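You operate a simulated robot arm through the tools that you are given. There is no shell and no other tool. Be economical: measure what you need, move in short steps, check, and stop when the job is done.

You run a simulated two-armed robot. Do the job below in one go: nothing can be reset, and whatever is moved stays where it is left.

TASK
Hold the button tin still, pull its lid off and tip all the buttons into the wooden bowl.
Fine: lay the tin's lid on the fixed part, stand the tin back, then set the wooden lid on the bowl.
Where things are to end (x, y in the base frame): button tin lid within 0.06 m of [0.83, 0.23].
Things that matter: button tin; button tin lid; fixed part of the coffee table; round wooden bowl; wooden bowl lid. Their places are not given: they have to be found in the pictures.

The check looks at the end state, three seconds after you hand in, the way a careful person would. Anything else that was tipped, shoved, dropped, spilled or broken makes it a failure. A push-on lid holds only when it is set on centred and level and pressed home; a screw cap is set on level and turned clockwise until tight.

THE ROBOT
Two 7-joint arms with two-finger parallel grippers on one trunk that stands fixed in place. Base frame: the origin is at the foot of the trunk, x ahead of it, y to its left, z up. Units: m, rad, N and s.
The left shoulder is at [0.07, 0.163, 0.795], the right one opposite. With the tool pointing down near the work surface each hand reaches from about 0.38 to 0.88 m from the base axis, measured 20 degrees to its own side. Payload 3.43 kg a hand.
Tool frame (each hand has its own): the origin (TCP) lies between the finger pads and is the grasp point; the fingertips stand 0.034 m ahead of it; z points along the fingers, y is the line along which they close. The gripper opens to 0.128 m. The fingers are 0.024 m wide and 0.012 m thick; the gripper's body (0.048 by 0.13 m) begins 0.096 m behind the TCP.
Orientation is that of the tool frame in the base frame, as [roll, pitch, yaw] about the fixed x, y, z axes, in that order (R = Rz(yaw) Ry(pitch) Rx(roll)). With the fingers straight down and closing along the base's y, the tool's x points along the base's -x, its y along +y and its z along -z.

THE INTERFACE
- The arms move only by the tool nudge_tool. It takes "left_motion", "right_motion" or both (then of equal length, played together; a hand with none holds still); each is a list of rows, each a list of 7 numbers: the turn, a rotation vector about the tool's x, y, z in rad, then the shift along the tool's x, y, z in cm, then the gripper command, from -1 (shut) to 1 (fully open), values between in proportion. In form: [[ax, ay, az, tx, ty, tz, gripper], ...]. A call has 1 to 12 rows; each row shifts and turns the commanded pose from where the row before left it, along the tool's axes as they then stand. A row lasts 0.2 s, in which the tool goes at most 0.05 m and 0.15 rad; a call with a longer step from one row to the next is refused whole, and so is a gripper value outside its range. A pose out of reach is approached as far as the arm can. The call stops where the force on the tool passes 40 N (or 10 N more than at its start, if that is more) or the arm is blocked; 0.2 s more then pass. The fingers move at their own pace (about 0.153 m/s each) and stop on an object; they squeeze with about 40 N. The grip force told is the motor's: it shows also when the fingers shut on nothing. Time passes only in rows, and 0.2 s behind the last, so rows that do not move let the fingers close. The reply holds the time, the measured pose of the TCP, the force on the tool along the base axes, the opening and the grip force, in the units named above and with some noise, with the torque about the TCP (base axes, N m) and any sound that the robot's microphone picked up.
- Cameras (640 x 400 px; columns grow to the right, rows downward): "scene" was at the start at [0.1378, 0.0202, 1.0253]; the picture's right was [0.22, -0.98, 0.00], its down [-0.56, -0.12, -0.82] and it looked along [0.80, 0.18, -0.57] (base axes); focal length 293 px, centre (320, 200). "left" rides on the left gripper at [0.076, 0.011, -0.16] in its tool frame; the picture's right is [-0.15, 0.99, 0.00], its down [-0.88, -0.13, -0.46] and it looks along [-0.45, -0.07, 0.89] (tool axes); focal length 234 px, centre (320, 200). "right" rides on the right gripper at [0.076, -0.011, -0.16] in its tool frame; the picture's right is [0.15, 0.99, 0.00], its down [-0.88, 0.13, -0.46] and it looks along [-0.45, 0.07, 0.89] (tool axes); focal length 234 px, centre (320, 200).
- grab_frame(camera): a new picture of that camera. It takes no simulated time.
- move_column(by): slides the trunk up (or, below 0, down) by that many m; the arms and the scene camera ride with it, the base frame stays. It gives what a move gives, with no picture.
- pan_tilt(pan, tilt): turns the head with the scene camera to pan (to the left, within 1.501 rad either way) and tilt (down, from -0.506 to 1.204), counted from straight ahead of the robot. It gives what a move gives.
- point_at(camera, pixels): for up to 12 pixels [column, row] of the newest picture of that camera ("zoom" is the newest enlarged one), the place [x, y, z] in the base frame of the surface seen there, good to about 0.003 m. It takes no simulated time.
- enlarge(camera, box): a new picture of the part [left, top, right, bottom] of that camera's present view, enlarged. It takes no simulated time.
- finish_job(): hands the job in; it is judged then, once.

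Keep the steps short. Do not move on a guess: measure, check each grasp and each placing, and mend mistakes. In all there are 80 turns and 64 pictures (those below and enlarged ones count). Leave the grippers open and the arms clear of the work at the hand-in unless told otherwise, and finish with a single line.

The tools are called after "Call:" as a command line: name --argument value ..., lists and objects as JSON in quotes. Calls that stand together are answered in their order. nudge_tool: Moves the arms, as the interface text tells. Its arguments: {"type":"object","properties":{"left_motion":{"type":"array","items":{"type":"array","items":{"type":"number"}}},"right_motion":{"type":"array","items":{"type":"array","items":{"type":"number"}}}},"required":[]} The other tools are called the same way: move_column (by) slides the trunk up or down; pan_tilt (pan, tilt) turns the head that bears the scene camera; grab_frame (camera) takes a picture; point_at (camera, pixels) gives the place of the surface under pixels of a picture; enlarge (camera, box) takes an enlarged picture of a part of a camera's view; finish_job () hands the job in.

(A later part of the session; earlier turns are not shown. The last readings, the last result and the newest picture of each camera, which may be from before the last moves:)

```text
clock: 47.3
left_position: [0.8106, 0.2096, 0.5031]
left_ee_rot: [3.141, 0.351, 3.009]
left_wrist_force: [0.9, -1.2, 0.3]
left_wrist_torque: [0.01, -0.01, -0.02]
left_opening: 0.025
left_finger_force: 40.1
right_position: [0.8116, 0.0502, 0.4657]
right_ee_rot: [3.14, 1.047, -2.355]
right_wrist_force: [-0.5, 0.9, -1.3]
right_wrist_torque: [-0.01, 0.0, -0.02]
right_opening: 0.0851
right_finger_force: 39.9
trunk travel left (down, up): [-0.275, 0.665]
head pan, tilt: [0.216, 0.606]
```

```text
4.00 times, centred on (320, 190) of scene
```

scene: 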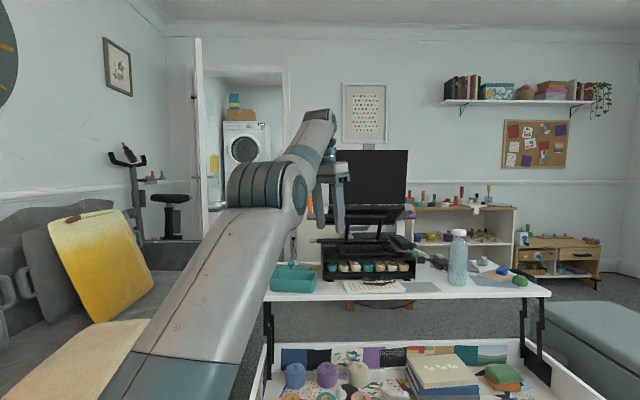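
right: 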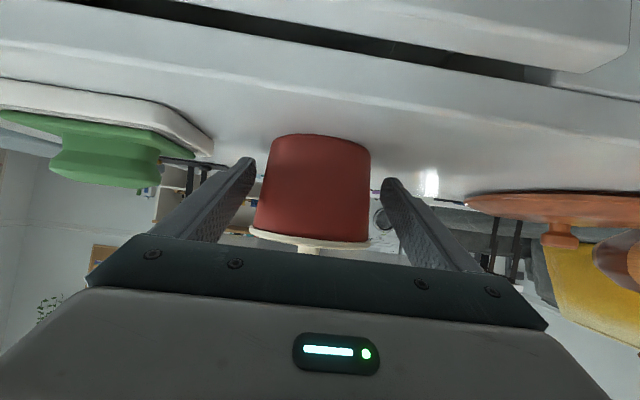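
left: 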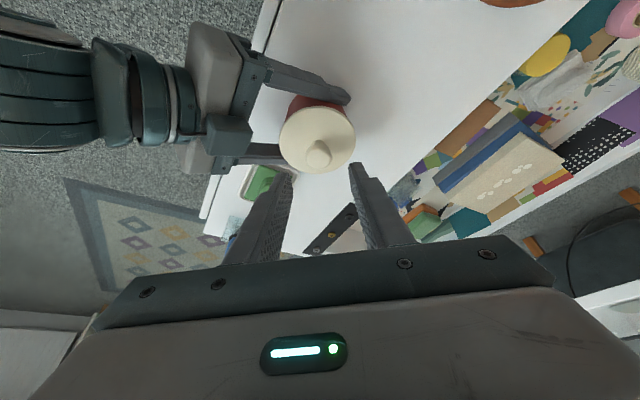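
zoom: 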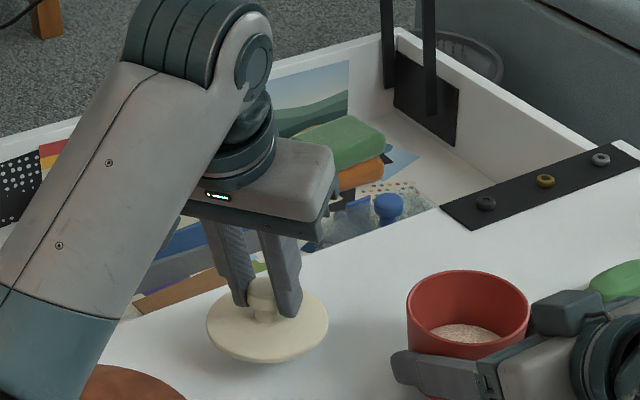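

The lid is above the white strip. I'll lower it gently in small steps until contact.

Call:
nudge_tool --left_motion '[[0, 0, 0, 0.34, 0, 0.94, -1], [0, 0, 0, 0.1, 0, 0.28, -1], [0, 0, 0, 0.1, 0, 0.28, -1], [0, 0, 0, 0, 0, 0, -1]]'

Call:
enlarge --camera "scene" --box '[260, 190, 340, 240]'

```text
clock: 48.3
left_position: [0.8108, 0.2116, 0.489]
left_ee_rot: [-3.141, 0.351, 3.01]
left_wrist_force: [-0.3, 0.1, 0.1]
left_wrist_torque: [0.0, -0.02, -0.03]
left_opening: 0.0252
left_finger_force: 40.1
right_position: [0.8116, 0.0505, 0.4659]
right_ee_rot: [3.141, 1.045, -2.355]
right_wrist_force: [0.2, 0.2, -1.0]
right_wrist_torque: [-0.03, 0.04, -0.01]
right_opening: 0.085
right_finger_force: 40.1
trunk travel left (down, up): [-0.275, 0.665]
head pan, tilt: [0.216, 0.606]
```

```text
8.00 times, centred on (300, 215) of scene
```

zoom: 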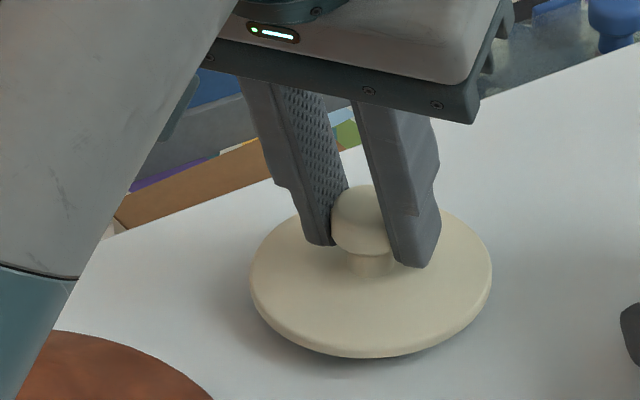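

Not touching yet, so I'll keep lowering.

Call:
nudge_tool --left_motion '[[0, 0, 0, 0.08, 0, 0.22, -1], [0, 0, 0, 0.08, 0, 0.22, -1], [0, 0, 0, 0, 0, 0, -1]]'

```text
clock: 49.1
left_position: [0.8102, 0.2117, 0.484]
left_ee_rot: [-3.14, 0.351, 3.01]
left_wrist_force: [0.0, 0.6, -0.6]
left_wrist_torque: [-0.04, 0.01, 0.0]
left_opening: 0.0255
left_finger_force: 39.9
right_position: [0.8112, 0.0504, 0.4658]
right_ee_rot: [3.142, 1.047, -2.358]
right_wrist_force: [0.1, 0.3, -1.3]
right_wrist_torque: [-0.02, 0.01, 0.0]
right_opening: 0.0849
right_finger_force: 39.8
trunk travel left (down, up): [-0.275, 0.665]
head pan, tilt: [0.216, 0.606]
```

Call:
nudge_tool --left_motion '[[0, 0, 0, 0.07, 0, 0.19, -1], [0, 0, 0, 0.07, 0, 0.19, -1], [0, 0, 0, 0, 0, 0, -1]]'

Call:
enlarge --camera "scene" --box '[260, 190, 340, 240]'

```text
clock: 49.9
left_position: [0.81, 0.2118, 0.482]
left_ee_rot: [-3.138, 0.353, 3.009]
left_wrist_force: [1.1, -0.4, 8.6]
left_wrist_torque: [-0.05, 0.1, 0.03]
left_opening: 0.0249
left_finger_force: 40.1
right_position: [0.8104, 0.0508, 0.4682]
right_ee_rot: [3.141, 1.047, -2.357]
right_wrist_force: [-1.1, 0.3, -1.8]
right_wrist_torque: [-0.02, -0.02, -0.02]
right_opening: 0.0849
right_finger_force: 39.7
trunk travel left (down, up): [-0.275, 0.665]
head pan, tilt: [0.216, 0.606]
```

```text
8.00 times, centred on (300, 215) of scene
```

zoom: 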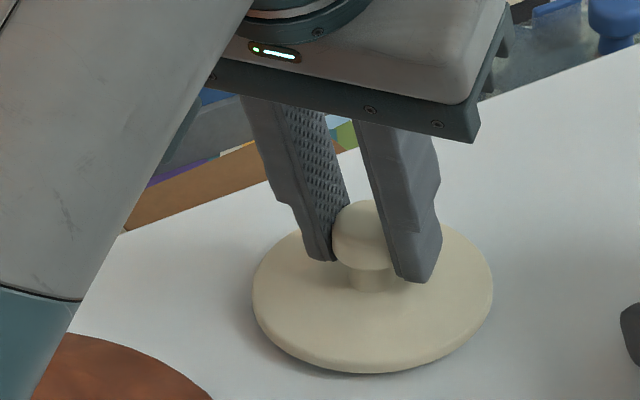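

Contact at 8.6 N, level. I'll open the left hand slightly, back out along the fingers and retreat upward.

Call:
nudge_tool --left_motion '[[0, 0, 0, 0, 0, 0, -0.5], [0, 0, 0, 0, 0, 0, -0.3], [0, 0, 0, 0, 0, 0, -0.2], [0, 0, 0, 0, 0, -2, -0.2], [0, 0, 0, 0, 0, -4, -0.2], [0, 0, 0, 0, 0, -4, -0.2], [0, 0, 0, 0, 0, -4, -0.2], [0, 0, 0, 0, 0, -4, -0.2], [0, 0, 0, 0, 3, -3, -0.2], [0, 0, 0, 0, 4, -2, -0.2]]'

Call:
enlarge --camera "scene" --box '[260, 150, 420, 250]'

```text
clock: 52.1
left_position: [0.7414, 0.2913, 0.6975]
left_ee_rot: [-3.139, 0.352, 3.009]
left_wrist_force: [-0.5, 0.0, 0.0]
left_wrist_torque: [0.02, 0.01, 0.0]
left_opening: 0.0508
left_finger_force: 0.1
right_position: [0.8113, 0.0505, 0.4667]
right_ee_rot: [3.141, 1.044, -2.357]
right_wrist_force: [0.9, 0.2, -2.0]
right_wrist_torque: [0.02, 0.0, 0.02]
right_opening: 0.0851
right_finger_force: 39.5
trunk travel left (down, up): [-0.275, 0.665]
head pan, tilt: [0.216, 0.606]
```

```text
4.00 times, centred on (340, 200) of scene
```

zoom: 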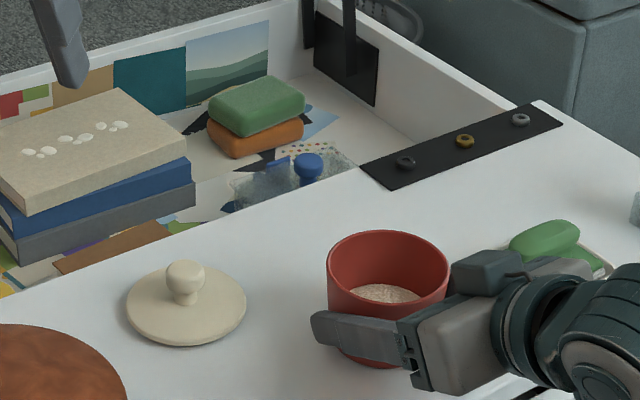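

The lid lies flat. I'll move the left hand aside, to the far left and up, while the right lifts the tin straight up about 25 cm.

Call:
nudge_tool --left_motion '[[0, 0, 0, 2.65, 3.18, -2.3, -0.2], [0, 0, 0, 2.65, 3.18, -2.3, -0.2], [0, 0, 0, 2.65, 3.18, -2.3, -0.2], [0, 0, 0, 2.65, 3.18, -2.3, -0.2], [0, 0, 0, 2.65, 3.18, -2.3, -0.2], [0, 0, 0, 2.65, 3.18, -2.3, -0.2], [0, 0, 0, 2.65, 3.18, -2.3, -0.2], [0, 0, 0, 2.65, 3.18, -2.3, -0.2], [0, 0, 0, 2.65, 3.18, -2.3, -0.2], [0, 0, 0, 2.65, 3.18, -2.3, -0.2], [0, 0, 0, 2.65, 3.18, -2.3, -0.2], [0, 0, 0, 2.65, 3.18, -2.3, -0.2]]' --right_motion '[[0, 0, 0, -0.87, 0, -0.5, -0.4], [0, 0, 0, -1.73, 0, -1, -0.4], [0, 0, 0, -2.16, 0, -1.25, -0.4], [0, 0, 0, -2.16, 0, -1.25, -0.4], [0, 0, 0, -2.16, 0, -1.25, -0.4], [0, 0, 0, -2.16, 0, -1.25, -0.4], [0, 0, 0, -2.16, 0, -1.25, -0.4], [0, 0, 0, -2.16, 0, -1.25, -0.4], [0, 0, 0, -2.16, 0, -1.25, -0.4], [0, 0, 0, -2.16, 0, -1.25, -0.4], [0, 0, 0, -1.73, 0, -1, -0.4], [0, 0, 0, -0.87, 0, -0.5, -0.4]]'

Call:
grab_frame --camera "scene"

```text
clock: 54.9
left_position: [0.4198, 0.7066, 0.7631]
left_ee_rot: [-3.104, 0.141, 3.01]
left_wrist_force: [0.4, -0.2, 0.1]
left_wrist_torque: [0.0, 0.04, 0.0]
left_opening: 0.0512
left_finger_force: 0.1
left hand out of reach, approached as far as the arm can: row 12
right_position: [0.8119, 0.0499, 0.7212]
right_ee_rot: [3.139, 1.047, -2.358]
right_wrist_force: [-0.5, 0.2, -0.2]
right_wrist_torque: [0.0, 0.02, -0.02]
right_opening: 0.0845
right_finger_force: 40.4
trunk travel left (down, up): [-0.275, 0.665]
head pan, tilt: [0.216, 0.606]
stopped in row 12 (left hand): the arm was blocked; the commanded pose is now the measured one
```

```text
39 pictures are left
```

scene: 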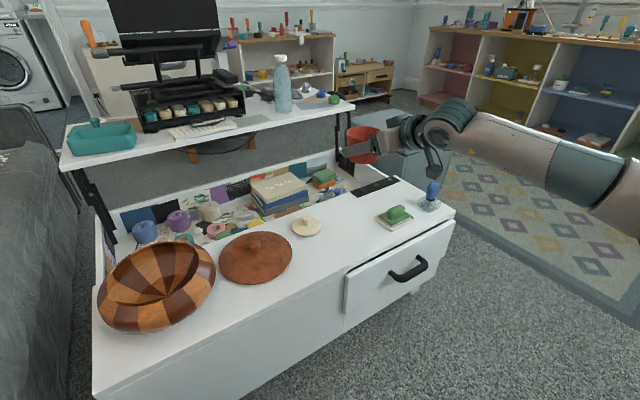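

The tin is up, level and firmly held. The left hand stopped short at a limit with no force. I'll use its camera to look at the bowl.

Call:
grab_frame --camera "left"

Call:
enlarge --camera "scene" --box '[80, 210, 240, 350]'

```text
38 pictures are left
```

left: 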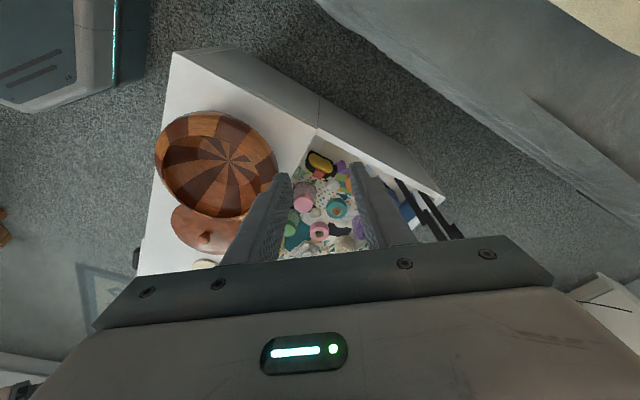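

```text
2.86 times, centred on (160, 280) of scene
```

zoom: 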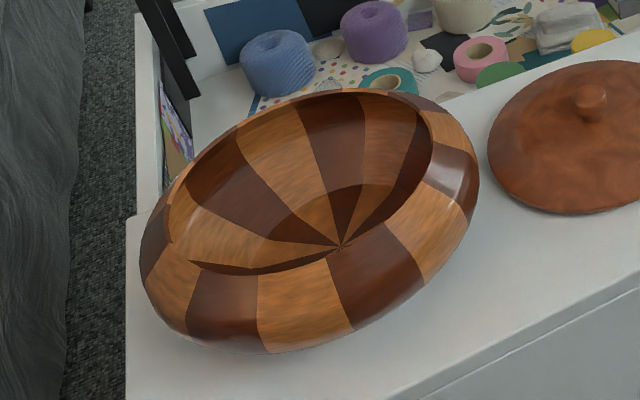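

Call:
point_at --camera "zoom" --pixels '[[168, 195], [190, 263], [258, 274], [330, 257], [385, 228], [428, 185], [430, 125], [350, 90], [340, 247], [250, 200], [480, 150], [165, 300]]'

Call:
point_at --camera "left" --pixels '[[232, 160], [212, 113], [160, 150], [272, 170], [245, 210], [185, 200], [205, 238], [192, 205], [175, 225], [205, 252], [235, 230]]'

```text
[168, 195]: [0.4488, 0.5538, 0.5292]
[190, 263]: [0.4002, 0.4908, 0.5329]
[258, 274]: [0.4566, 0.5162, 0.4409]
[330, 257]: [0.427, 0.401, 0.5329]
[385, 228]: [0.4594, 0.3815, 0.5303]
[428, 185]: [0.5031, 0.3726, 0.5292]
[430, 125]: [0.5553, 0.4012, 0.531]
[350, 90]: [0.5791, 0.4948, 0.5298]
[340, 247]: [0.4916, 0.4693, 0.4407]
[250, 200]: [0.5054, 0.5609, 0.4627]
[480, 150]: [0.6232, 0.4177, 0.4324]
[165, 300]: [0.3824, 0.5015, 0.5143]
```

```text
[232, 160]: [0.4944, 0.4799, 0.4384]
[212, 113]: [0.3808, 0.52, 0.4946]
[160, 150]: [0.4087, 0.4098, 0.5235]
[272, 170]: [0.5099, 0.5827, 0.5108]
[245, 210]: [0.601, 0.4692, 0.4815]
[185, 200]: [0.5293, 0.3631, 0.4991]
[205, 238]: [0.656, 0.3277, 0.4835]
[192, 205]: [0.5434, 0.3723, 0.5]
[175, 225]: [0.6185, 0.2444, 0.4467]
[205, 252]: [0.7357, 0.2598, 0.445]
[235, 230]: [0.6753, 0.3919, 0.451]
```

The bowl opening is centred at about (0.491, 0.468), radius 0.094, rim z 0.532. Before bringing the tin over, I'll check where the left arm's links are.

Call:
pan_tilt --pan 1.0 --tilt 0.4

Call:
grab_frame --camera "scene"

```text
clock: 56.0
left_position: [0.4215, 0.7066, 0.7648]
left_ee_rot: [-3.103, 0.142, 3.01]
left_wrist_force: [-0.4, -0.4, 0.6]
left_wrist_torque: [-0.02, -0.02, 0.04]
left_opening: 0.0512
left_finger_force: 0.0
right_position: [0.8121, 0.0494, 0.7227]
right_ee_rot: [3.139, 1.046, -2.357]
right_wrist_force: [0.5, 0.7, -0.7]
right_wrist_torque: [0.03, 0.01, 0.03]
right_opening: 0.0849
right_finger_force: 39.9
trunk travel left (down, up): [-0.275, 0.665]
head pan, tilt: [1.0, 0.4]
```

```text
36 pictures are left
```

scene: 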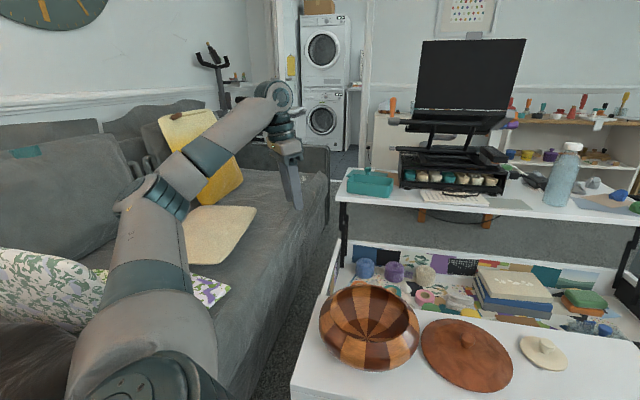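

The left arm is well clear to the left. I'll carry the tin level to above the bowl.

Call:
nudge_tool --right_motion '[[0, 0, 0, 0, 2, 0.4, -0.4], [0, 0, 0, 0, 4, 0.6, -0.4], [0, 0, 0, -0.03, 4.9, 0.56, -0.4], [0, 0, 0, -0.03, 4.9, 0.56, -0.4], [0, 0, 0, -0.03, 4.9, 0.56, -0.4], [0, 0, 0, -0.03, 4.9, 0.56, -0.4], [0, 0, 0, -0.03, 4.9, 0.56, -0.4], [0, 0, 0, -0.03, 4.9, 0.56, -0.4], [0, 0, 0, -0.03, 4.9, 0.56, -0.4], [0, 0, 0, -0.03, 4.9, 0.56, -0.4], [0, 0, 0, -0.03, 4.9, 0.56, -0.4], [0, 0, 0, 0, 3.7, 0.5, -0.4]]'

Call:
grab_frame --camera "scene"

```text
clock: 58.6
left_position: [0.4206, 0.7073, 0.7637]
left_ee_rot: [-3.105, 0.14, 3.008]
left_wrist_force: [0.6, 0.4, -0.9]
left_wrist_torque: [-0.01, 0.01, -0.04]
left_opening: 0.0513
left_finger_force: 0.0
right_position: [0.5049, 0.4278, 0.6925]
right_ee_rot: [-3.141, 1.046, -2.356]
right_wrist_force: [-0.2, 1.4, -0.1]
right_wrist_torque: [-0.03, 0.0, -0.03]
right_opening: 0.0849
right_finger_force: 40.6
right hand out of reach, approached as far as the arm can: row 11, 12
trunk travel left (down, up): [-0.275, 0.665]
head pan, tilt: [1.0, 0.4]
```

```text
35 pictures are left
```

scene: 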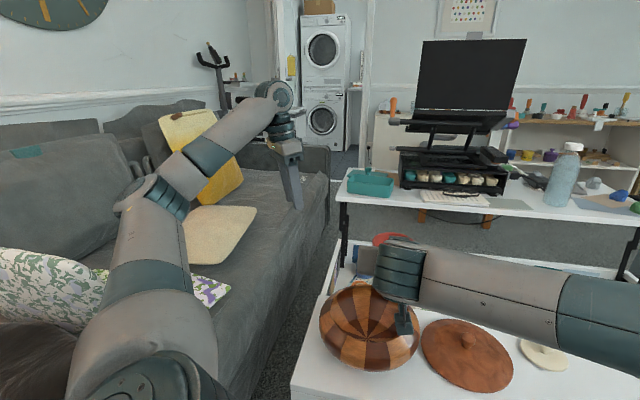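

It's near a joint limit at (0.505, 0.428). I'll turn the heading 30° further left, keeping the tin upright, to ease the wrist.

Call:
nudge_tool --right_motion '[[-0.113, 0, -0.065, 0, 0, 0, -0.4], [-0.113, 0, -0.065, 0, 0, 0, -0.4], [-0.113, 0, -0.065, 0, 0, 0, -0.4], [-0.113, 0, -0.065, 0, 0, 0, -0.4], [0, 0, 0, 0, 0, 0, -0.4]]'

```text
clock: 59.8
left_position: [0.4219, 0.7067, 0.7632]
left_ee_rot: [-3.104, 0.14, 3.009]
left_wrist_force: [0.0, -0.1, 0.6]
left_wrist_torque: [0.03, 0.0, 0.01]
left_opening: 0.051
left_finger_force: 0.1
right_position: [0.5062, 0.428, 0.6935]
right_ee_rot: [3.137, 1.047, -1.837]
right_wrist_force: [0.3, 0.6, -0.9]
right_wrist_torque: [0.02, -0.03, -0.01]
right_opening: 0.085
right_finger_force: 39.7
trunk travel left (down, up): [-0.275, 0.665]
head pan, tilt: [1.0, 0.4]
```

Call:
nudge_tool --right_motion '[[0, 0, 0, 0.9, 1.33, 1.42, -0.4], [0, 0, 0, 0.9, 1.33, 1.42, -0.4], [0, 0, 0, 0.9, 1.33, 1.42, -0.4], [0, 0, 0, 0, 0, 0, -0.4]]'

Call:
grab_frame --camera "scene"

Call:
grab_frame --camera "left"

```text
clock: 60.8
left_position: [0.421, 0.7068, 0.7639]
left_ee_rot: [-3.102, 0.141, 3.01]
left_wrist_force: [0.5, 0.4, -0.1]
left_wrist_torque: [-0.03, 0.0, 0.01]
left_opening: 0.0511
left_finger_force: 0.0
right_position: [0.4692, 0.461, 0.6471]
right_ee_rot: [3.139, 1.047, -1.839]
right_wrist_force: [-0.5, 0.1, -1.4]
right_wrist_torque: [0.0, 0.04, 0.01]
right_opening: 0.0849
right_finger_force: 40.0
trunk travel left (down, up): [-0.275, 0.665]
head pan, tilt: [1.0, 0.4]
```

```text
34 pictures are left
```

scene: 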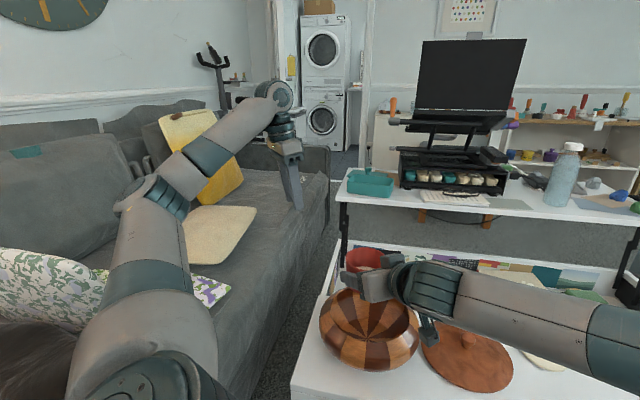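

```text
33 pictures are left
```

left: 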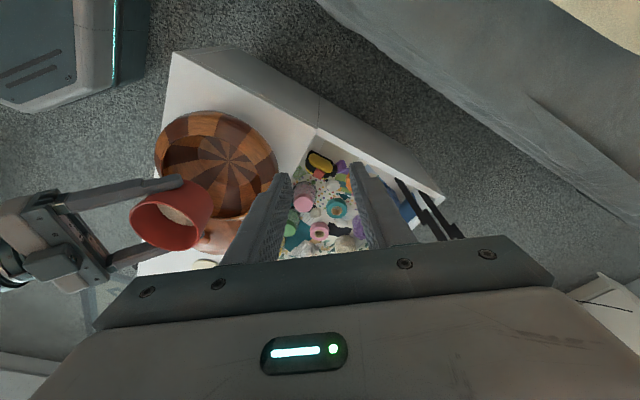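

The tin is over the bowl. I'll begin tipping about the horizontal forward axis, first 34° as a test.

Call:
nudge_tool --right_motion '[[-0.0745, 0, 0.129, 0, 0, 0, -0.4], [-0.0745, 0, 0.129, 0, 0, 0, -0.4], [-0.0745, 0, 0.129, 0, 0, 0, -0.4], [-0.0745, 0, 0.129, 0, 0, 0, -0.4], [0, 0, 0, 0, 0, 0, -0.4]]'

Call:
grab_frame --camera "scene"

```text
clock: 62.0
left_position: [0.4214, 0.7065, 0.7631]
left_ee_rot: [-3.103, 0.142, 3.008]
left_wrist_force: [0.3, 1.4, 0.5]
left_wrist_torque: [0.02, 0.01, 0.02]
left_opening: 0.0509
left_finger_force: 0.0
right_position: [0.472, 0.4621, 0.6498]
right_ee_rot: [2.202, 0.798, -2.606]
right_wrist_force: [0.2, 0.7, -0.8]
right_wrist_torque: [0.01, -0.03, -0.01]
right_opening: 0.0849
right_finger_force: 40.4
trunk travel left (down, up): [-0.275, 0.665]
head pan, tilt: [1.0, 0.4]
```

```text
32 pictures are left
```

scene: 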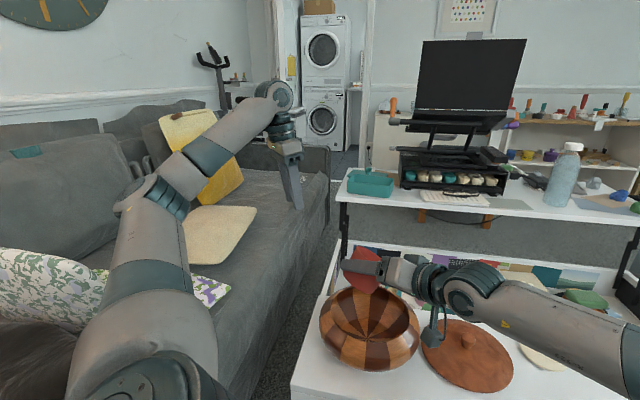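

Call:
nudge_tool --right_motion '[[-0.0745, 0, 0.129, 0, 0, 0, -0.4], [-0.0745, 0, 0.129, 0, 0, 0, -0.4], [-0.06, 0, 0.104, 0, 0, 0, -0.4], [-0.05, 0, 0.0866, 0, 0, 0, -0.4], [-0.05, 0, 0.0866, 0, 0, 0, -0.4], [-0.05, 0, 0.0866, 0, 0, 0, -0.4], [-0.05, 0, 0.0866, 0, 0, 0, -0.4], [-0.05, 0, 0.0866, 0, 0, 0, -0.4], [0, 0, 0, 0, 0, 0, -0.4]]'

Call:
grab_frame --camera "scene"

```text
clock: 64.0
left_position: [0.4202, 0.7077, 0.7644]
left_ee_rot: [-3.103, 0.142, 3.01]
left_wrist_force: [0.2, 0.5, -0.5]
left_wrist_torque: [-0.03, 0.0, 0.01]
left_opening: 0.0511
left_finger_force: 0.1
right_position: [0.4728, 0.4631, 0.6503]
right_ee_rot: [1.598, 0.047, -2.88]
right_wrist_force: [-0.6, 0.2, -0.8]
right_wrist_torque: [-0.02, 0.0, 0.01]
right_opening: 0.0849
right_finger_force: 40.4
trunk travel left (down, up): [-0.275, 0.665]
head pan, tilt: [1.0, 0.4]
```

```text
31 pictures are left
```

scene: 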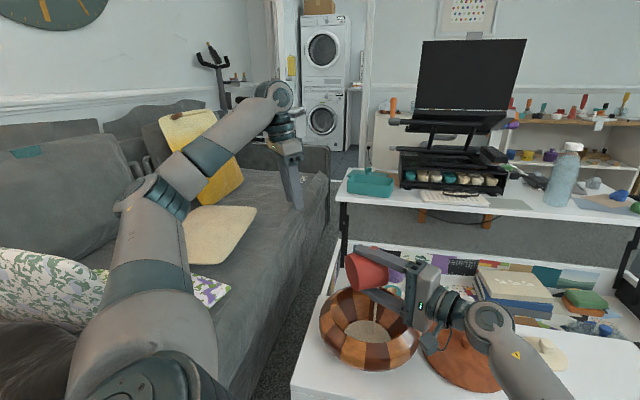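

Buttons are landing in the bowl. I'll continue tipping to about 135°.

Call:
nudge_tool --right_motion '[[-0.05, 0, 0.0866, 0, 0, 0, -0.4], [-0.05, 0, 0.0866, 0, 0, 0, -0.4], [-0.05, 0, 0.0866, 0, 0, 0, -0.4], [-0.05, 0, 0.0866, 0, 0, 0, -0.4], [-0.05, 0, 0.0866, 0, 0, 0, -0.4], [-0.05, 0, 0.0866, 0, 0, 0, -0.4], [-0.05, 0, 0.0866, 0, 0, 0, -0.4], [-0.05, 0, 0.0866, 0, 0, 0, -0.4], [-0.05, 0, 0.0866, 0, 0, 0, -0.4], [0, 0, 0, 0, 0, 0, -0.4], [0, 0, 0, 0, 0, 0, -0.4]]'

Call:
grab_frame --camera "scene"

```text
clock: 66.6
left_position: [0.42, 0.7067, 0.7634]
left_ee_rot: [-3.102, 0.141, 3.008]
left_wrist_force: [0.0, 0.8, -0.5]
left_wrist_torque: [0.01, -0.02, 0.01]
left_opening: 0.0509
left_finger_force: 0.2
right_position: [0.5267, 0.4195, 0.6158]
right_ee_rot: [1.165, -0.701, -2.829]
right_wrist_force: [0.1, 1.0, -0.7]
right_wrist_torque: [-0.04, 0.0, -0.01]
right_opening: 0.0851
right_finger_force: 40.4
trunk travel left (down, up): [-0.275, 0.665]
head pan, tilt: [1.0, 0.4]
stopped in row 11 (right hand): the arm was blocked; the commanded pose is now the measured one
```

```text
30 pictures are left
```

scene: 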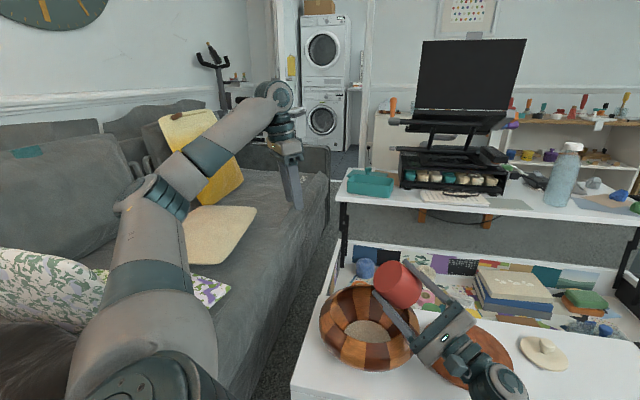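

The arm hit a joint limit and drifted. I'll check for spilled or remaining buttons.

Call:
enlarge --camera "scene" --box '[300, 240, 500, 390]'

Call:
grab_frame --camera "right"

Call:
grab_frame --camera "left"

```text
2.67 times, centred on (400, 315) of scene
```

zoom: 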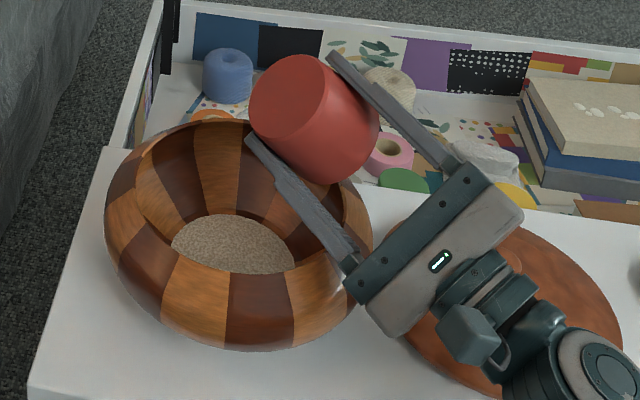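

```text
28 pictures are left
```

right: 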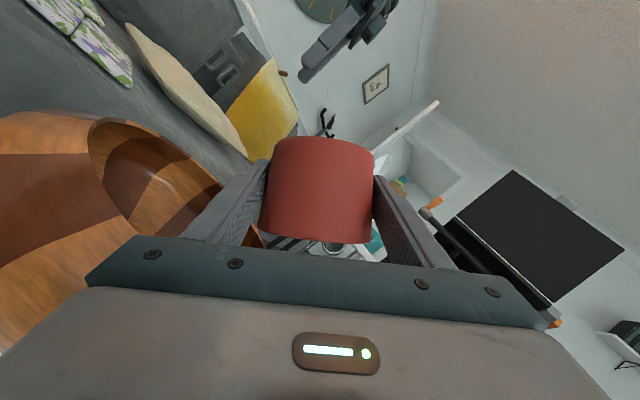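

```text
27 pictures are left
```

left: 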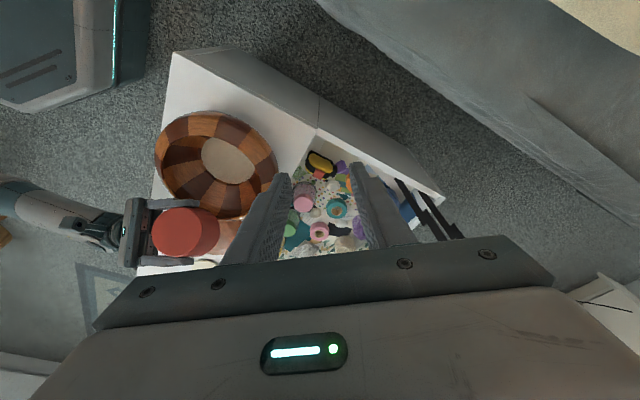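

The tin is at 135° with its lip at z 0.56 over the bowl; the bowl hasn't moved and no buttons show outside it. I'll dwell with a slight lift of 5 cm straight up, then start rotating back.

Call:
nudge_tool --right_motion '[[0, 0, 0, 0, 0, 0, -0.4], [0, 0, 0, 0, 0, 0, -0.4], [0, 0, 0, 1.0, 1.05, 0.45, -0.4], [0, 0, 0, 1.1, 1.2, 0.5, -0.4], [0, 0, 0, 1.1, 1.2, 0.5, -0.4], [0, 0, 0, 0, 0, 0, -0.4]]'

Call:
enlarge --camera "scene" --box '[300, 240, 500, 390]'

```text
clock: 68.0
left_position: [0.4213, 0.7053, 0.7645]
left_ee_rot: [-3.105, 0.142, 3.01]
left_wrist_force: [0.1, 0.3, -1.4]
left_wrist_torque: [-0.02, 0.02, 0.01]
left_opening: 0.0513
left_finger_force: 0.1
right_position: [0.5231, 0.4234, 0.6677]
right_ee_rot: [1.153, -0.702, -2.819]
right_wrist_force: [-0.2, 0.6, 0.1]
right_wrist_torque: [-0.03, 0.02, -0.02]
right_opening: 0.0848
right_finger_force: 40.1
trunk travel left (down, up): [-0.275, 0.665]
head pan, tilt: [1.0, 0.4]
```

```text
2.67 times, centred on (400, 315) of scene
```

zoom: 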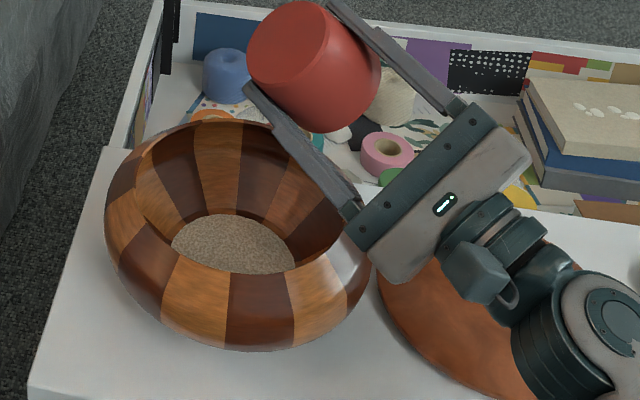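

Clean. Now I'll rotate back upright.

Call:
nudge_tool --right_motion '[[0.0745, 0, -0.129, 0, 0, 0, -0.4], [0.0745, 0, -0.129, 0, 0, 0, -0.4], [0.0745, 0, -0.129, 0, 0, 0, -0.4], [0.0745, 0, -0.129, 0, 0, 0, -0.4], [0.0745, 0, -0.129, 0, 0, 0, -0.4], [0.0745, 0, -0.129, 0, 0, 0, -0.4], [0.0745, 0, -0.129, 0, 0, 0, -0.4], [0.0745, 0, -0.129, 0, 0, 0, -0.4], [0.0745, 0, -0.129, 0, 0, 0, -0.4], [0.0745, 0, -0.129, 0, 0, 0, -0.4], [0.0745, 0, -0.129, 0, 0, 0, -0.4], [0.0745, 0, -0.129, 0, 0, 0, -0.4]]'

```text
clock: 70.6
left_position: [0.4222, 0.7076, 0.7632]
left_ee_rot: [-3.104, 0.14, 3.01]
left_wrist_force: [0.6, -0.9, -0.9]
left_wrist_torque: [0.0, -0.02, 0.02]
left_opening: 0.0512
left_finger_force: 0.0
right_position: [0.5236, 0.4235, 0.668]
right_ee_rot: [2.282, 0.768, -2.619]
right_wrist_force: [0.0, -0.1, -1.0]
right_wrist_torque: [0.0, 0.0, 0.0]
right_opening: 0.085
right_finger_force: 40.0
trunk travel left (down, up): [-0.275, 0.665]
head pan, tilt: [1.0, 0.4]
```

Call:
nudge_tool --right_motion '[[0.072, -0.0158, -0.125, 0, 0, 0, -0.4], [0.072, -0.0158, -0.125, 0, 0, 0, -0.4], [0.072, -0.0158, -0.125, 0, 0, 0, -0.4], [0.072, -0.0158, -0.125, 0, 0, 0, -0.4], [0, 0, 0, 0, 0, 0, -0.4]]'

Call:
grab_frame --camera "left"

Call:
grab_frame --camera "scene"

```text
clock: 71.8
left_position: [0.4209, 0.7067, 0.7647]
left_ee_rot: [-3.103, 0.141, 3.009]
left_wrist_force: [0.0, -0.1, -0.2]
left_wrist_torque: [-0.03, 0.0, -0.01]
left_opening: 0.0513
left_finger_force: 0.1
right_position: [0.5239, 0.4241, 0.6659]
right_ee_rot: [-3.14, 1.049, -1.919]
right_wrist_force: [0.5, -0.1, -0.9]
right_wrist_torque: [-0.03, 0.05, 0.0]
right_opening: 0.0848
right_finger_force: 40.0
trunk travel left (down, up): [-0.275, 0.665]
head pan, tilt: [1.0, 0.4]
```

```text
25 pictures are left
```

left: 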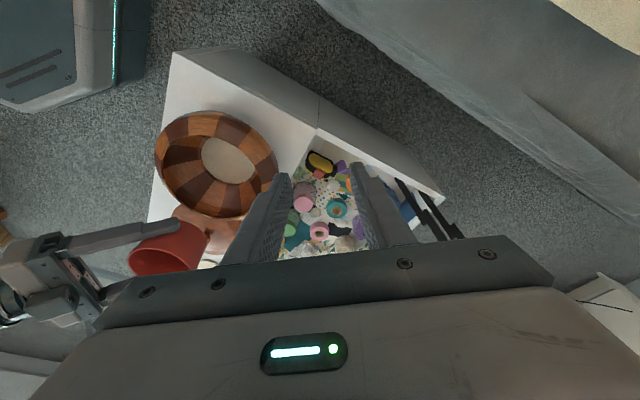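

```text
24 pictures are left
```

scene: 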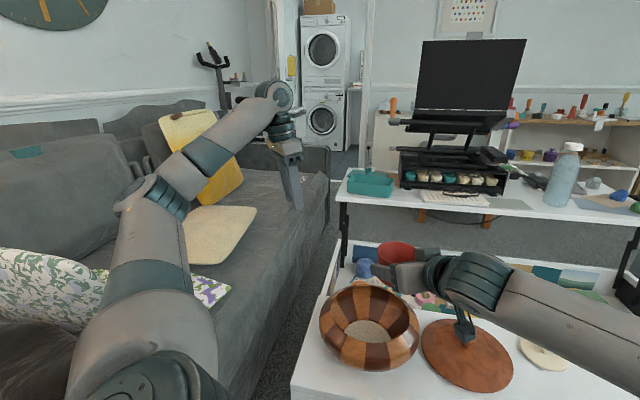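

The tin is upright again. I'll head back: translate first, then restore the 45° heading.

Call:
nudge_tool --right_motion '[[0, 0, 0, 0.22, -2.97, -2.19, -0.4], [0, 0, 0, 0.22, -2.97, -2.19, -0.4], [0, 0, 0, 0.22, -2.97, -2.19, -0.4], [0, 0, 0, 0.22, -2.97, -2.19, -0.4], [0, 0, 0, 0.22, -2.97, -2.19, -0.4], [0, 0, 0, 0.22, -2.97, -2.19, -0.4], [0.126, 0, 0.073, 0, 0, 0, -0.4], [0.126, 0, 0.073, 0, 0, 0, -0.4], [0.126, 0, 0.073, 0, 0, 0, -0.4], [0, 0, 0, 0, 0, 0, -0.4]]'

Call:
pan_tilt --pan 0.3 --tilt 0.606

```text
clock: 74.0
left_position: [0.4217, 0.7065, 0.7641]
left_ee_rot: [-3.102, 0.142, 3.009]
left_wrist_force: [-0.5, 0.5, 0.0]
left_wrist_torque: [0.01, -0.01, 0.01]
left_opening: 0.0511
left_finger_force: 0.1
right_position: [0.6498, 0.2478, 0.7217]
right_ee_rot: [3.137, 1.05, -2.364]
right_wrist_force: [-0.8, 0.6, -0.4]
right_wrist_torque: [-0.02, 0.0, 0.04]
right_opening: 0.0849
right_finger_force: 39.9
trunk travel left (down, up): [-0.275, 0.665]
head pan, tilt: [1.0, 0.4]
```

```text
clock: 75.1
left_position: [0.4225, 0.7067, 0.7641]
left_ee_rot: [-3.103, 0.142, 3.009]
left_wrist_force: [-0.8, 0.4, -1.3]
left_wrist_torque: [-0.03, 0.01, 0.0]
left_opening: 0.0512
left_finger_force: 0.0
right_position: [0.6503, 0.2482, 0.7215]
right_ee_rot: [3.137, 1.049, -2.36]
right_wrist_force: [0.0, -0.3, -1.3]
right_wrist_torque: [0.02, 0.02, 0.02]
right_opening: 0.0851
right_finger_force: 39.8
trunk travel left (down, up): [-0.275, 0.665]
head pan, tilt: [0.3, 0.606]
```

Call:
nudge_tool --right_motion '[[0, 0, 0, 0.22, -4.23, -0.38, -0.4], [0, 0, 0, 0.22, -4.23, -0.38, -0.4], [0, 0, 0, 0.22, -4.23, -0.38, -0.4], [0, 0, 0, 0.22, -4.23, -0.38, -0.4], [0, 0, 0, 0.22, -4.23, -0.38, -0.4], [0, 0, 0, 0.22, -4.23, -0.38, -0.4], [0, 0, 0, 3.46, 0, 2, -0.4], [0, 0, 0, 3.46, 0, 2, -0.4], [0, 0, 0, 3.46, 0, 2, -0.4], [0, 0, 0, 3.46, 0, 2, -0.4], [0, 0, 0, 3.46, 0, 2, -0.4], [0, 0, 0, 0, 0, 0, -0.4]]'

Call:
grab_frame --camera "scene"

```text
clock: 77.7
left_position: [0.4216, 0.707, 0.7642]
left_ee_rot: [-3.103, 0.14, 3.008]
left_wrist_force: [0.1, 0.4, -0.1]
left_wrist_torque: [0.04, 0.02, -0.01]
left_opening: 0.0511
left_finger_force: 0.2
right_position: [0.8093, 0.0498, 0.5202]
right_ee_rot: [3.137, 1.049, -2.361]
right_wrist_force: [0.2, -0.7, -0.7]
right_wrist_torque: [0.0, 0.01, 0.0]
right_opening: 0.0852
right_finger_force: 40.1
trunk travel left (down, up): [-0.275, 0.665]
head pan, tilt: [0.3, 0.606]
```

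```text
23 pictures are left
```

scene: 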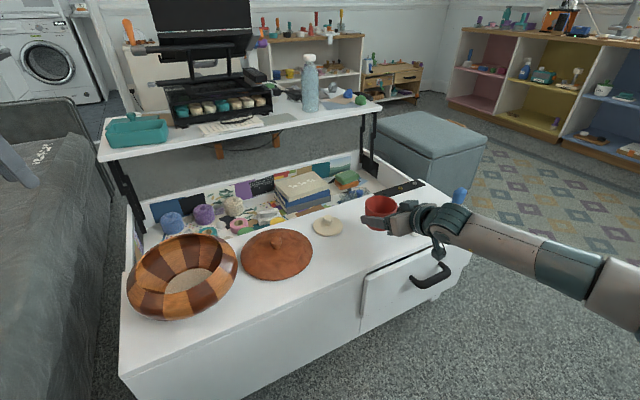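

I'll look inside the tin and lower it toward z 0.47.

Call:
enlarge --camera "scene" --box '[340, 170, 440, 240]'

Call:
nudge_tool --right_motion '[[0, 0, 0, 1.73, 0, 1, -0.4], [0, 0, 0, 1.73, 0, 1, -0.4], [0, 0, 0, 0.87, 0, 0.5, -0.4], [0, 0, 0, 0, 0, 0, -0.4]]'

```text
5.71 times, centred on (390, 205) of scene
```

zoom: 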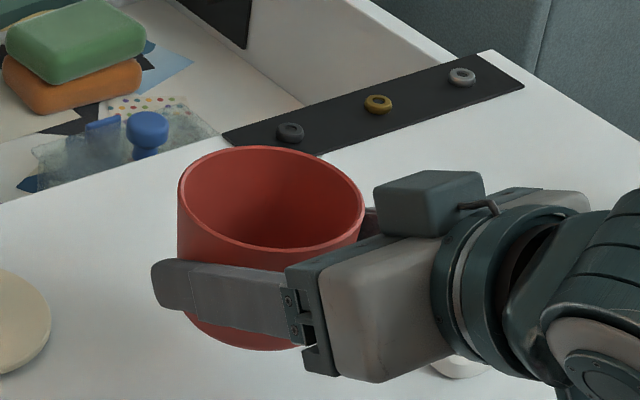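

```text
clock: 78.7
left_position: [0.4219, 0.7057, 0.7645]
left_ee_rot: [-3.102, 0.142, 3.008]
left_wrist_force: [0.0, 0.0, 0.2]
left_wrist_torque: [-0.02, 0.01, -0.02]
left_opening: 0.051
left_finger_force: 0.0
right_position: [0.8116, 0.0497, 0.4701]
right_ee_rot: [3.137, 1.048, -2.362]
right_wrist_force: [0.0, 0.5, -1.0]
right_wrist_torque: [-0.02, -0.04, 0.01]
right_opening: 0.0851
right_finger_force: 39.8
trunk travel left (down, up): [-0.275, 0.665]
head pan, tilt: [0.3, 0.606]
```

The tin looks empty inside. I'll lower it in small steps to contact (grasp height was 0.466).

Call:
nudge_tool --right_motion '[[0, 0, 0, 0.2, 0, 0.115, -0.4], [0, 0, 0, 0.17, 0, 0.1, -0.4], [0, 0, 0, 0, 0, 0, -0.4]]'

Call:
enlarge --camera "scene" --box '[340, 170, 440, 240]'

```text
clock: 79.5
left_position: [0.42, 0.7063, 0.7643]
left_ee_rot: [-3.102, 0.143, 3.009]
left_wrist_force: [0.0, 0.1, 0.3]
left_wrist_torque: [-0.02, 0.01, -0.01]
left_opening: 0.051
left_finger_force: 0.1
right_position: [0.8117, 0.0509, 0.4664]
right_ee_rot: [3.138, 1.051, -2.359]
right_wrist_force: [-0.1, 0.3, 2.4]
right_wrist_torque: [0.04, -0.05, -0.01]
right_opening: 0.0852
right_finger_force: 40.0
trunk travel left (down, up): [-0.275, 0.665]
head pan, tilt: [0.3, 0.606]
```

```text
5.71 times, centred on (390, 205) of scene
```

zoom: 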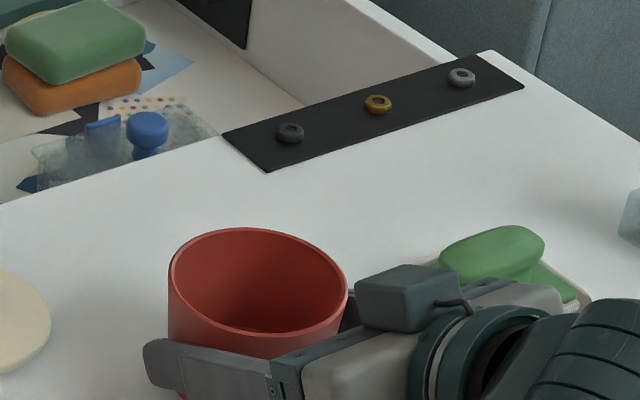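

The tin is empty and touching the table. I'll open to 0.11 and back out along the approach.

Call:
nudge_tool --right_motion '[[0, 0, 0, 0, 0, 0, 0.35], [0, 0, 0, 0, 0, 0, 0.5], [0, 0, 0, 0, 0, 0, 0.72], [0, 0, 0, 0, 0, 0, 0.72], [0, 0, 0, 0, 0, -2.5, 0.72], [0, 0, 0, 0, 0, -4, 0.72], [0, 0, 0, 0, 0, -4, 0.72], [0, 0, 0, 0, 0, -4, 0.72], [0, 0, 0, 0, 0, -4, 0.72], [0, 0, 0, -3, 0, -3, 0.72]]'

Call:
grab_frame --camera "scene"

```text
clock: 81.7
left_position: [0.4211, 0.7066, 0.7643]
left_ee_rot: [-3.105, 0.14, 3.009]
left_wrist_force: [-0.5, 0.1, 0.2]
left_wrist_torque: [-0.03, 0.0, 0.01]
left_opening: 0.0516
left_finger_force: 0.1
right_position: [0.6883, -0.0694, 0.6021]
right_ee_rot: [3.138, 1.051, -2.36]
right_wrist_force: [0.3, 0.3, 0.0]
right_wrist_torque: [-0.04, -0.01, -0.01]
right_opening: 0.1101
right_finger_force: 0.0
trunk travel left (down, up): [-0.275, 0.665]
head pan, tilt: [0.3, 0.606]
```

```text
20 pictures are left
```

scene: 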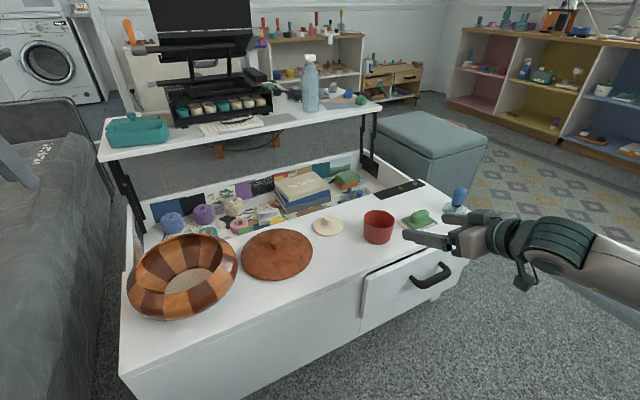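

The tin is standing back in place. Next is the wooden lid, so I'll measure it and its knob precisely, and the bowl.

Call:
enlarge --camera "scene" --box '[115, 200, 355, 350]'

```text
2.67 times, centred on (235, 275) of scene
```

zoom: 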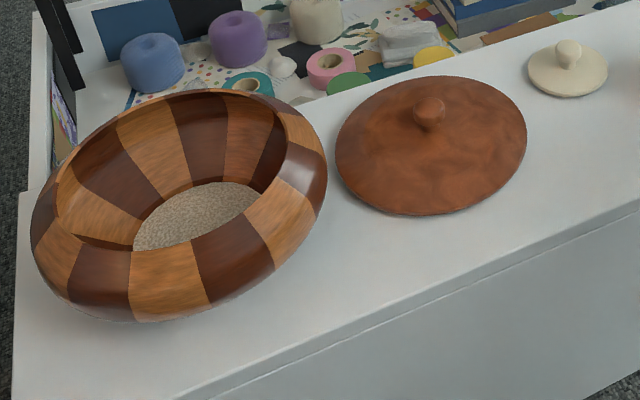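

Call:
point_at --camera "zoom" --pixels '[[429, 100], [429, 108], [429, 120], [414, 112], [444, 112], [337, 145], [525, 125], [430, 214], [380, 90], [490, 82], [350, 188], [567, 47]]'

Call:
point_at --camera "zoom" --pixels '[[56, 190], [75, 236], [110, 249], [170, 243], [215, 226], [265, 188], [286, 140], [270, 108], [200, 90], [192, 215], [240, 200], [150, 230]]'

```text
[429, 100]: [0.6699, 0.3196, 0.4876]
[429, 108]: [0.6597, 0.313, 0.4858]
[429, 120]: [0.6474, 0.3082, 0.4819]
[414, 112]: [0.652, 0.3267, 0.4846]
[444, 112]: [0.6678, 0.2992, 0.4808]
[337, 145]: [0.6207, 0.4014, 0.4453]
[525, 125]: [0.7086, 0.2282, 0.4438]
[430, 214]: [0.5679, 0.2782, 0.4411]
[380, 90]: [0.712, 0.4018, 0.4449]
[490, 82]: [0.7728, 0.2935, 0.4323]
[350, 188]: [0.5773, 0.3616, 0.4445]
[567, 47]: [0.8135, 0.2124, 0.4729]
```

```text
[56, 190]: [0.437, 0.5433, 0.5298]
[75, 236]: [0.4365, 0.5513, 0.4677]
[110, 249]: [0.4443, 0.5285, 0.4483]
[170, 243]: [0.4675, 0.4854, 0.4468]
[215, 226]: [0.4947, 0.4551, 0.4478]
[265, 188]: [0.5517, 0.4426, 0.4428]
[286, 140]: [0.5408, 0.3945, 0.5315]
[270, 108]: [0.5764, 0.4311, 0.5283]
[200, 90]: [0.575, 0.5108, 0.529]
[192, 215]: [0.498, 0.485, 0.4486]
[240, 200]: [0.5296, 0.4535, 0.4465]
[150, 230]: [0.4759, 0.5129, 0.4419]
```

The knob is at (0.660, 0.314), lid radius about 0.0975, bowl opening centre (0.491, 0.468). I'll bring the left hand back toward the lid at height and set the tool vertical.

Call:
nudge_tool --left_motion '[[0, 0, 0, -2.71, -3.5, 0.39, 0], [0, 0, 0, -2.71, -3.5, 0.39, 0.1], [0, 0, 0, -2.71, -3.5, 0.39, 0.1], [0, 0, 0, -2.71, -3.5, 0.39, 0.1], [0, 0, 0, -2.71, -3.5, 0.39, 0.1], [0, 0, 0, -2.71, -3.5, 0.39, 0.1], [0, 0, 0, -2.71, -3.5, 0.39, 0.1], [0, 0, 0, -2.71, -3.5, 0.39, 0.1], [-0.0386, 0, 0, 0, 0, 0, 0.1], [0, 0.141, 0, 0, 0, 0, 0.1], [0, 0, 0, 0, 0, 0, 0.1]]'

```text
clock: 84.1
left_position: [0.5996, 0.3969, 0.7731]
left_ee_rot: [3.14, 0.001, 3.011]
left_wrist_force: [0.3, 0.4, 0.5]
left_wrist_torque: [0.0, 0.04, 0.01]
left_opening: 0.0704
left_finger_force: 0.1
right_position: [0.6884, -0.0698, 0.6024]
right_ee_rot: [3.135, 1.049, -2.361]
right_wrist_force: [-0.9, -1.0, -0.9]
right_wrist_torque: [-0.01, 0.01, 0.01]
right_opening: 0.1102
right_finger_force: 0.0
trunk travel left (down, up): [-0.275, 0.665]
head pan, tilt: [0.3, 0.606]
```

Call:
nudge_tool --left_motion '[[0, 0, 0, -1.18, -1.22, 3.55, 0.1], [0, 0, 0, -1.18, -1.22, 3.55, 0.1], [0, 0, 0, -1.18, -1.22, 3.55, 0.1], [0, 0, 0, -1.18, -1.22, 3.55, 0.1], [0, 0, 0, -1.18, -1.22, 3.55, 0.1], [0, 0, 0, -1.18, -1.22, 3.55, 0.1], [0, 0, 0, 0, 0, 0, 0.1]]'

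Call:
grab_frame --camera "left"

```text
clock: 85.7
left_position: [0.6637, 0.3213, 0.5608]
left_ee_rot: [3.14, 0.002, 3.01]
left_wrist_force: [0.2, 0.6, -0.6]
left_wrist_torque: [0.01, -0.04, 0.01]
left_opening: 0.0704
left_finger_force: 0.1
right_position: [0.6884, -0.0701, 0.6026]
right_ee_rot: [3.138, 1.049, -2.362]
right_wrist_force: [0.5, -0.7, -0.8]
right_wrist_torque: [0.04, -0.02, 0.01]
right_opening: 0.1098
right_finger_force: 0.1
trunk travel left (down, up): [-0.275, 0.665]
head pan, tilt: [0.3, 0.606]
```

```text
18 pictures are left
```

left: 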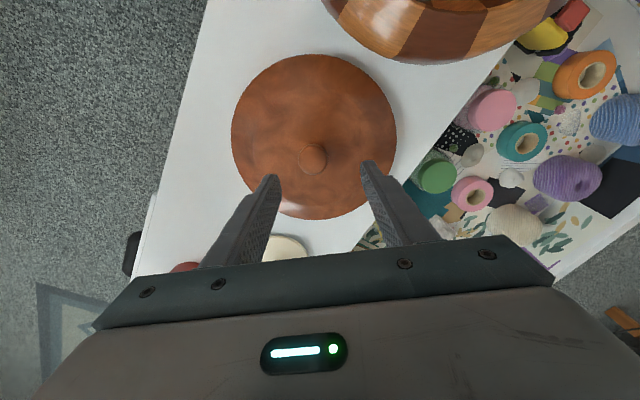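

Call:
point_at --camera "left" --pixels '[[312, 157], [300, 160], [324, 160], [312, 146], [312, 170], [232, 130], [396, 135], [314, 56], [312, 217], [255, 80], [375, 80], [255, 190]]'

```text
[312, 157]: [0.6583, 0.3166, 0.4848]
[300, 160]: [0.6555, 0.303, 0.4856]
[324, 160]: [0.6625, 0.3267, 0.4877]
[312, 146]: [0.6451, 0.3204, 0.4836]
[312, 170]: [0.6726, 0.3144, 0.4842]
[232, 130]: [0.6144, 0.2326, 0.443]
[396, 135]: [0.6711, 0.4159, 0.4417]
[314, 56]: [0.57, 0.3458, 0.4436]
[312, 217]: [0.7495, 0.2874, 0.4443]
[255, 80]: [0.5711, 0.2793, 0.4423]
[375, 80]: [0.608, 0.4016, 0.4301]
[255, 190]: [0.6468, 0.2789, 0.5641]
```

The knob is at (0.659, 0.3165), right at the lid's centre. I'll descend over it.

Call:
nudge_tool --left_motion '[[0, 0, 0, 0.21, -0.27, 1.6, 0.1], [0, 0, 0, 0.2, -0.27, 1.6, 0.1], [0, 0, 0, 0, 0, 1.7, 0.1], [0, 0, 0, 0, 0, 1.6, 0.1], [0, 0, 0, 0, 0, 0, 0.1]]'

Call:
enlarge --camera "left" --box '[200, 60, 440, 210]'

Call:
enlarge --camera "scene" --box '[215, 180, 375, 280]'

```text
clock: 86.9
left_position: [0.6585, 0.3149, 0.4976]
left_ee_rot: [3.142, 0.001, 3.009]
left_wrist_force: [0.5, 0.1, 0.4]
left_wrist_torque: [0.01, -0.01, 0.03]
left_opening: 0.0703
left_finger_force: 0.0
right_position: [0.6898, -0.0702, 0.6018]
right_ee_rot: [3.137, 1.05, -2.361]
right_wrist_force: [-0.7, -0.9, 0.2]
right_wrist_torque: [0.01, -0.02, 0.0]
right_opening: 0.1099
right_finger_force: 0.1
trunk travel left (down, up): [-0.275, 0.665]
head pan, tilt: [0.3, 0.606]
```

```text
2.67 times, centred on (320, 135) of left
```

zoom: 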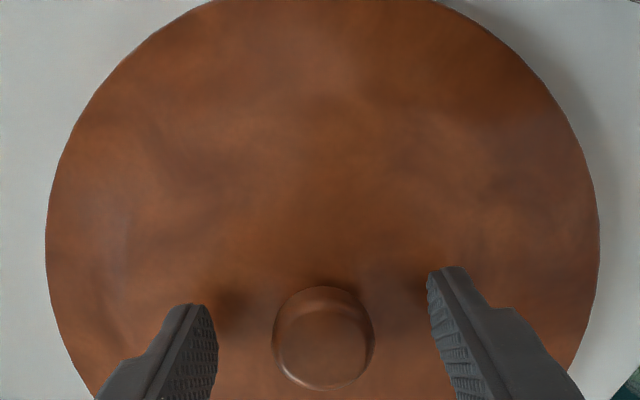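

```text
4.00 times, centred on (295, 230) of scene
```

zoom: 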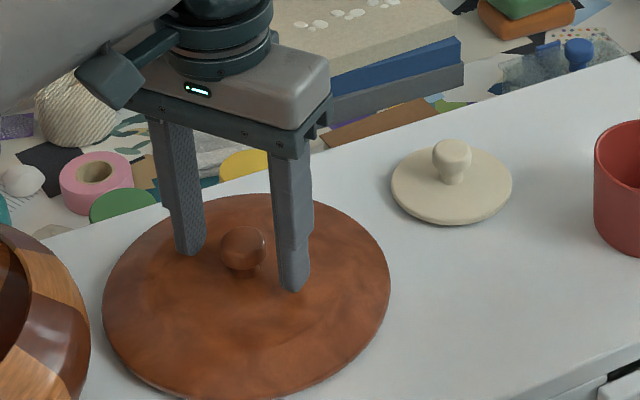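

Centred. I'll close on the knob and lift 1 cm.

Call:
nudge_tool --left_motion '[[0, 0, 0, 0, 0, 0.15, 0], [0, 0, 0, 0, 0, 0, -0.3], [0, 0, 0, 0, 0, 0, -0.6], [0, 0, 0, 0, 0, 0, -1], [0, 0, 0, 0, 0, 0, -1], [0, 0, 0, 0, 0, -1, -1], [0, 0, 0, 0, 0, 0, -1]]'

Call:
enlarge --camera "scene" --box '[215, 180, 375, 280]'

```text
clock: 88.5
left_position: [0.6565, 0.3135, 0.505]
left_ee_rot: [3.141, 0.002, 3.009]
left_wrist_force: [0.5, -0.5, -1.0]
left_wrist_torque: [0.0, 0.02, 0.01]
left_opening: 0.0307
left_finger_force: 39.9
right_position: [0.6885, -0.071, 0.6023]
right_ee_rot: [3.135, 1.049, -2.362]
right_wrist_force: [0.0, 0.4, -0.2]
right_wrist_torque: [0.02, 0.0, 0.05]
right_opening: 0.1101
right_finger_force: 0.1
trunk travel left (down, up): [-0.275, 0.665]
head pan, tilt: [0.3, 0.606]
```

```text
4.00 times, centred on (295, 230) of scene
```

zoom: 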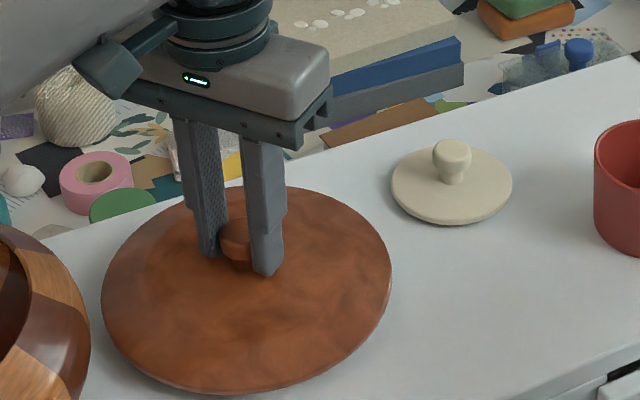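

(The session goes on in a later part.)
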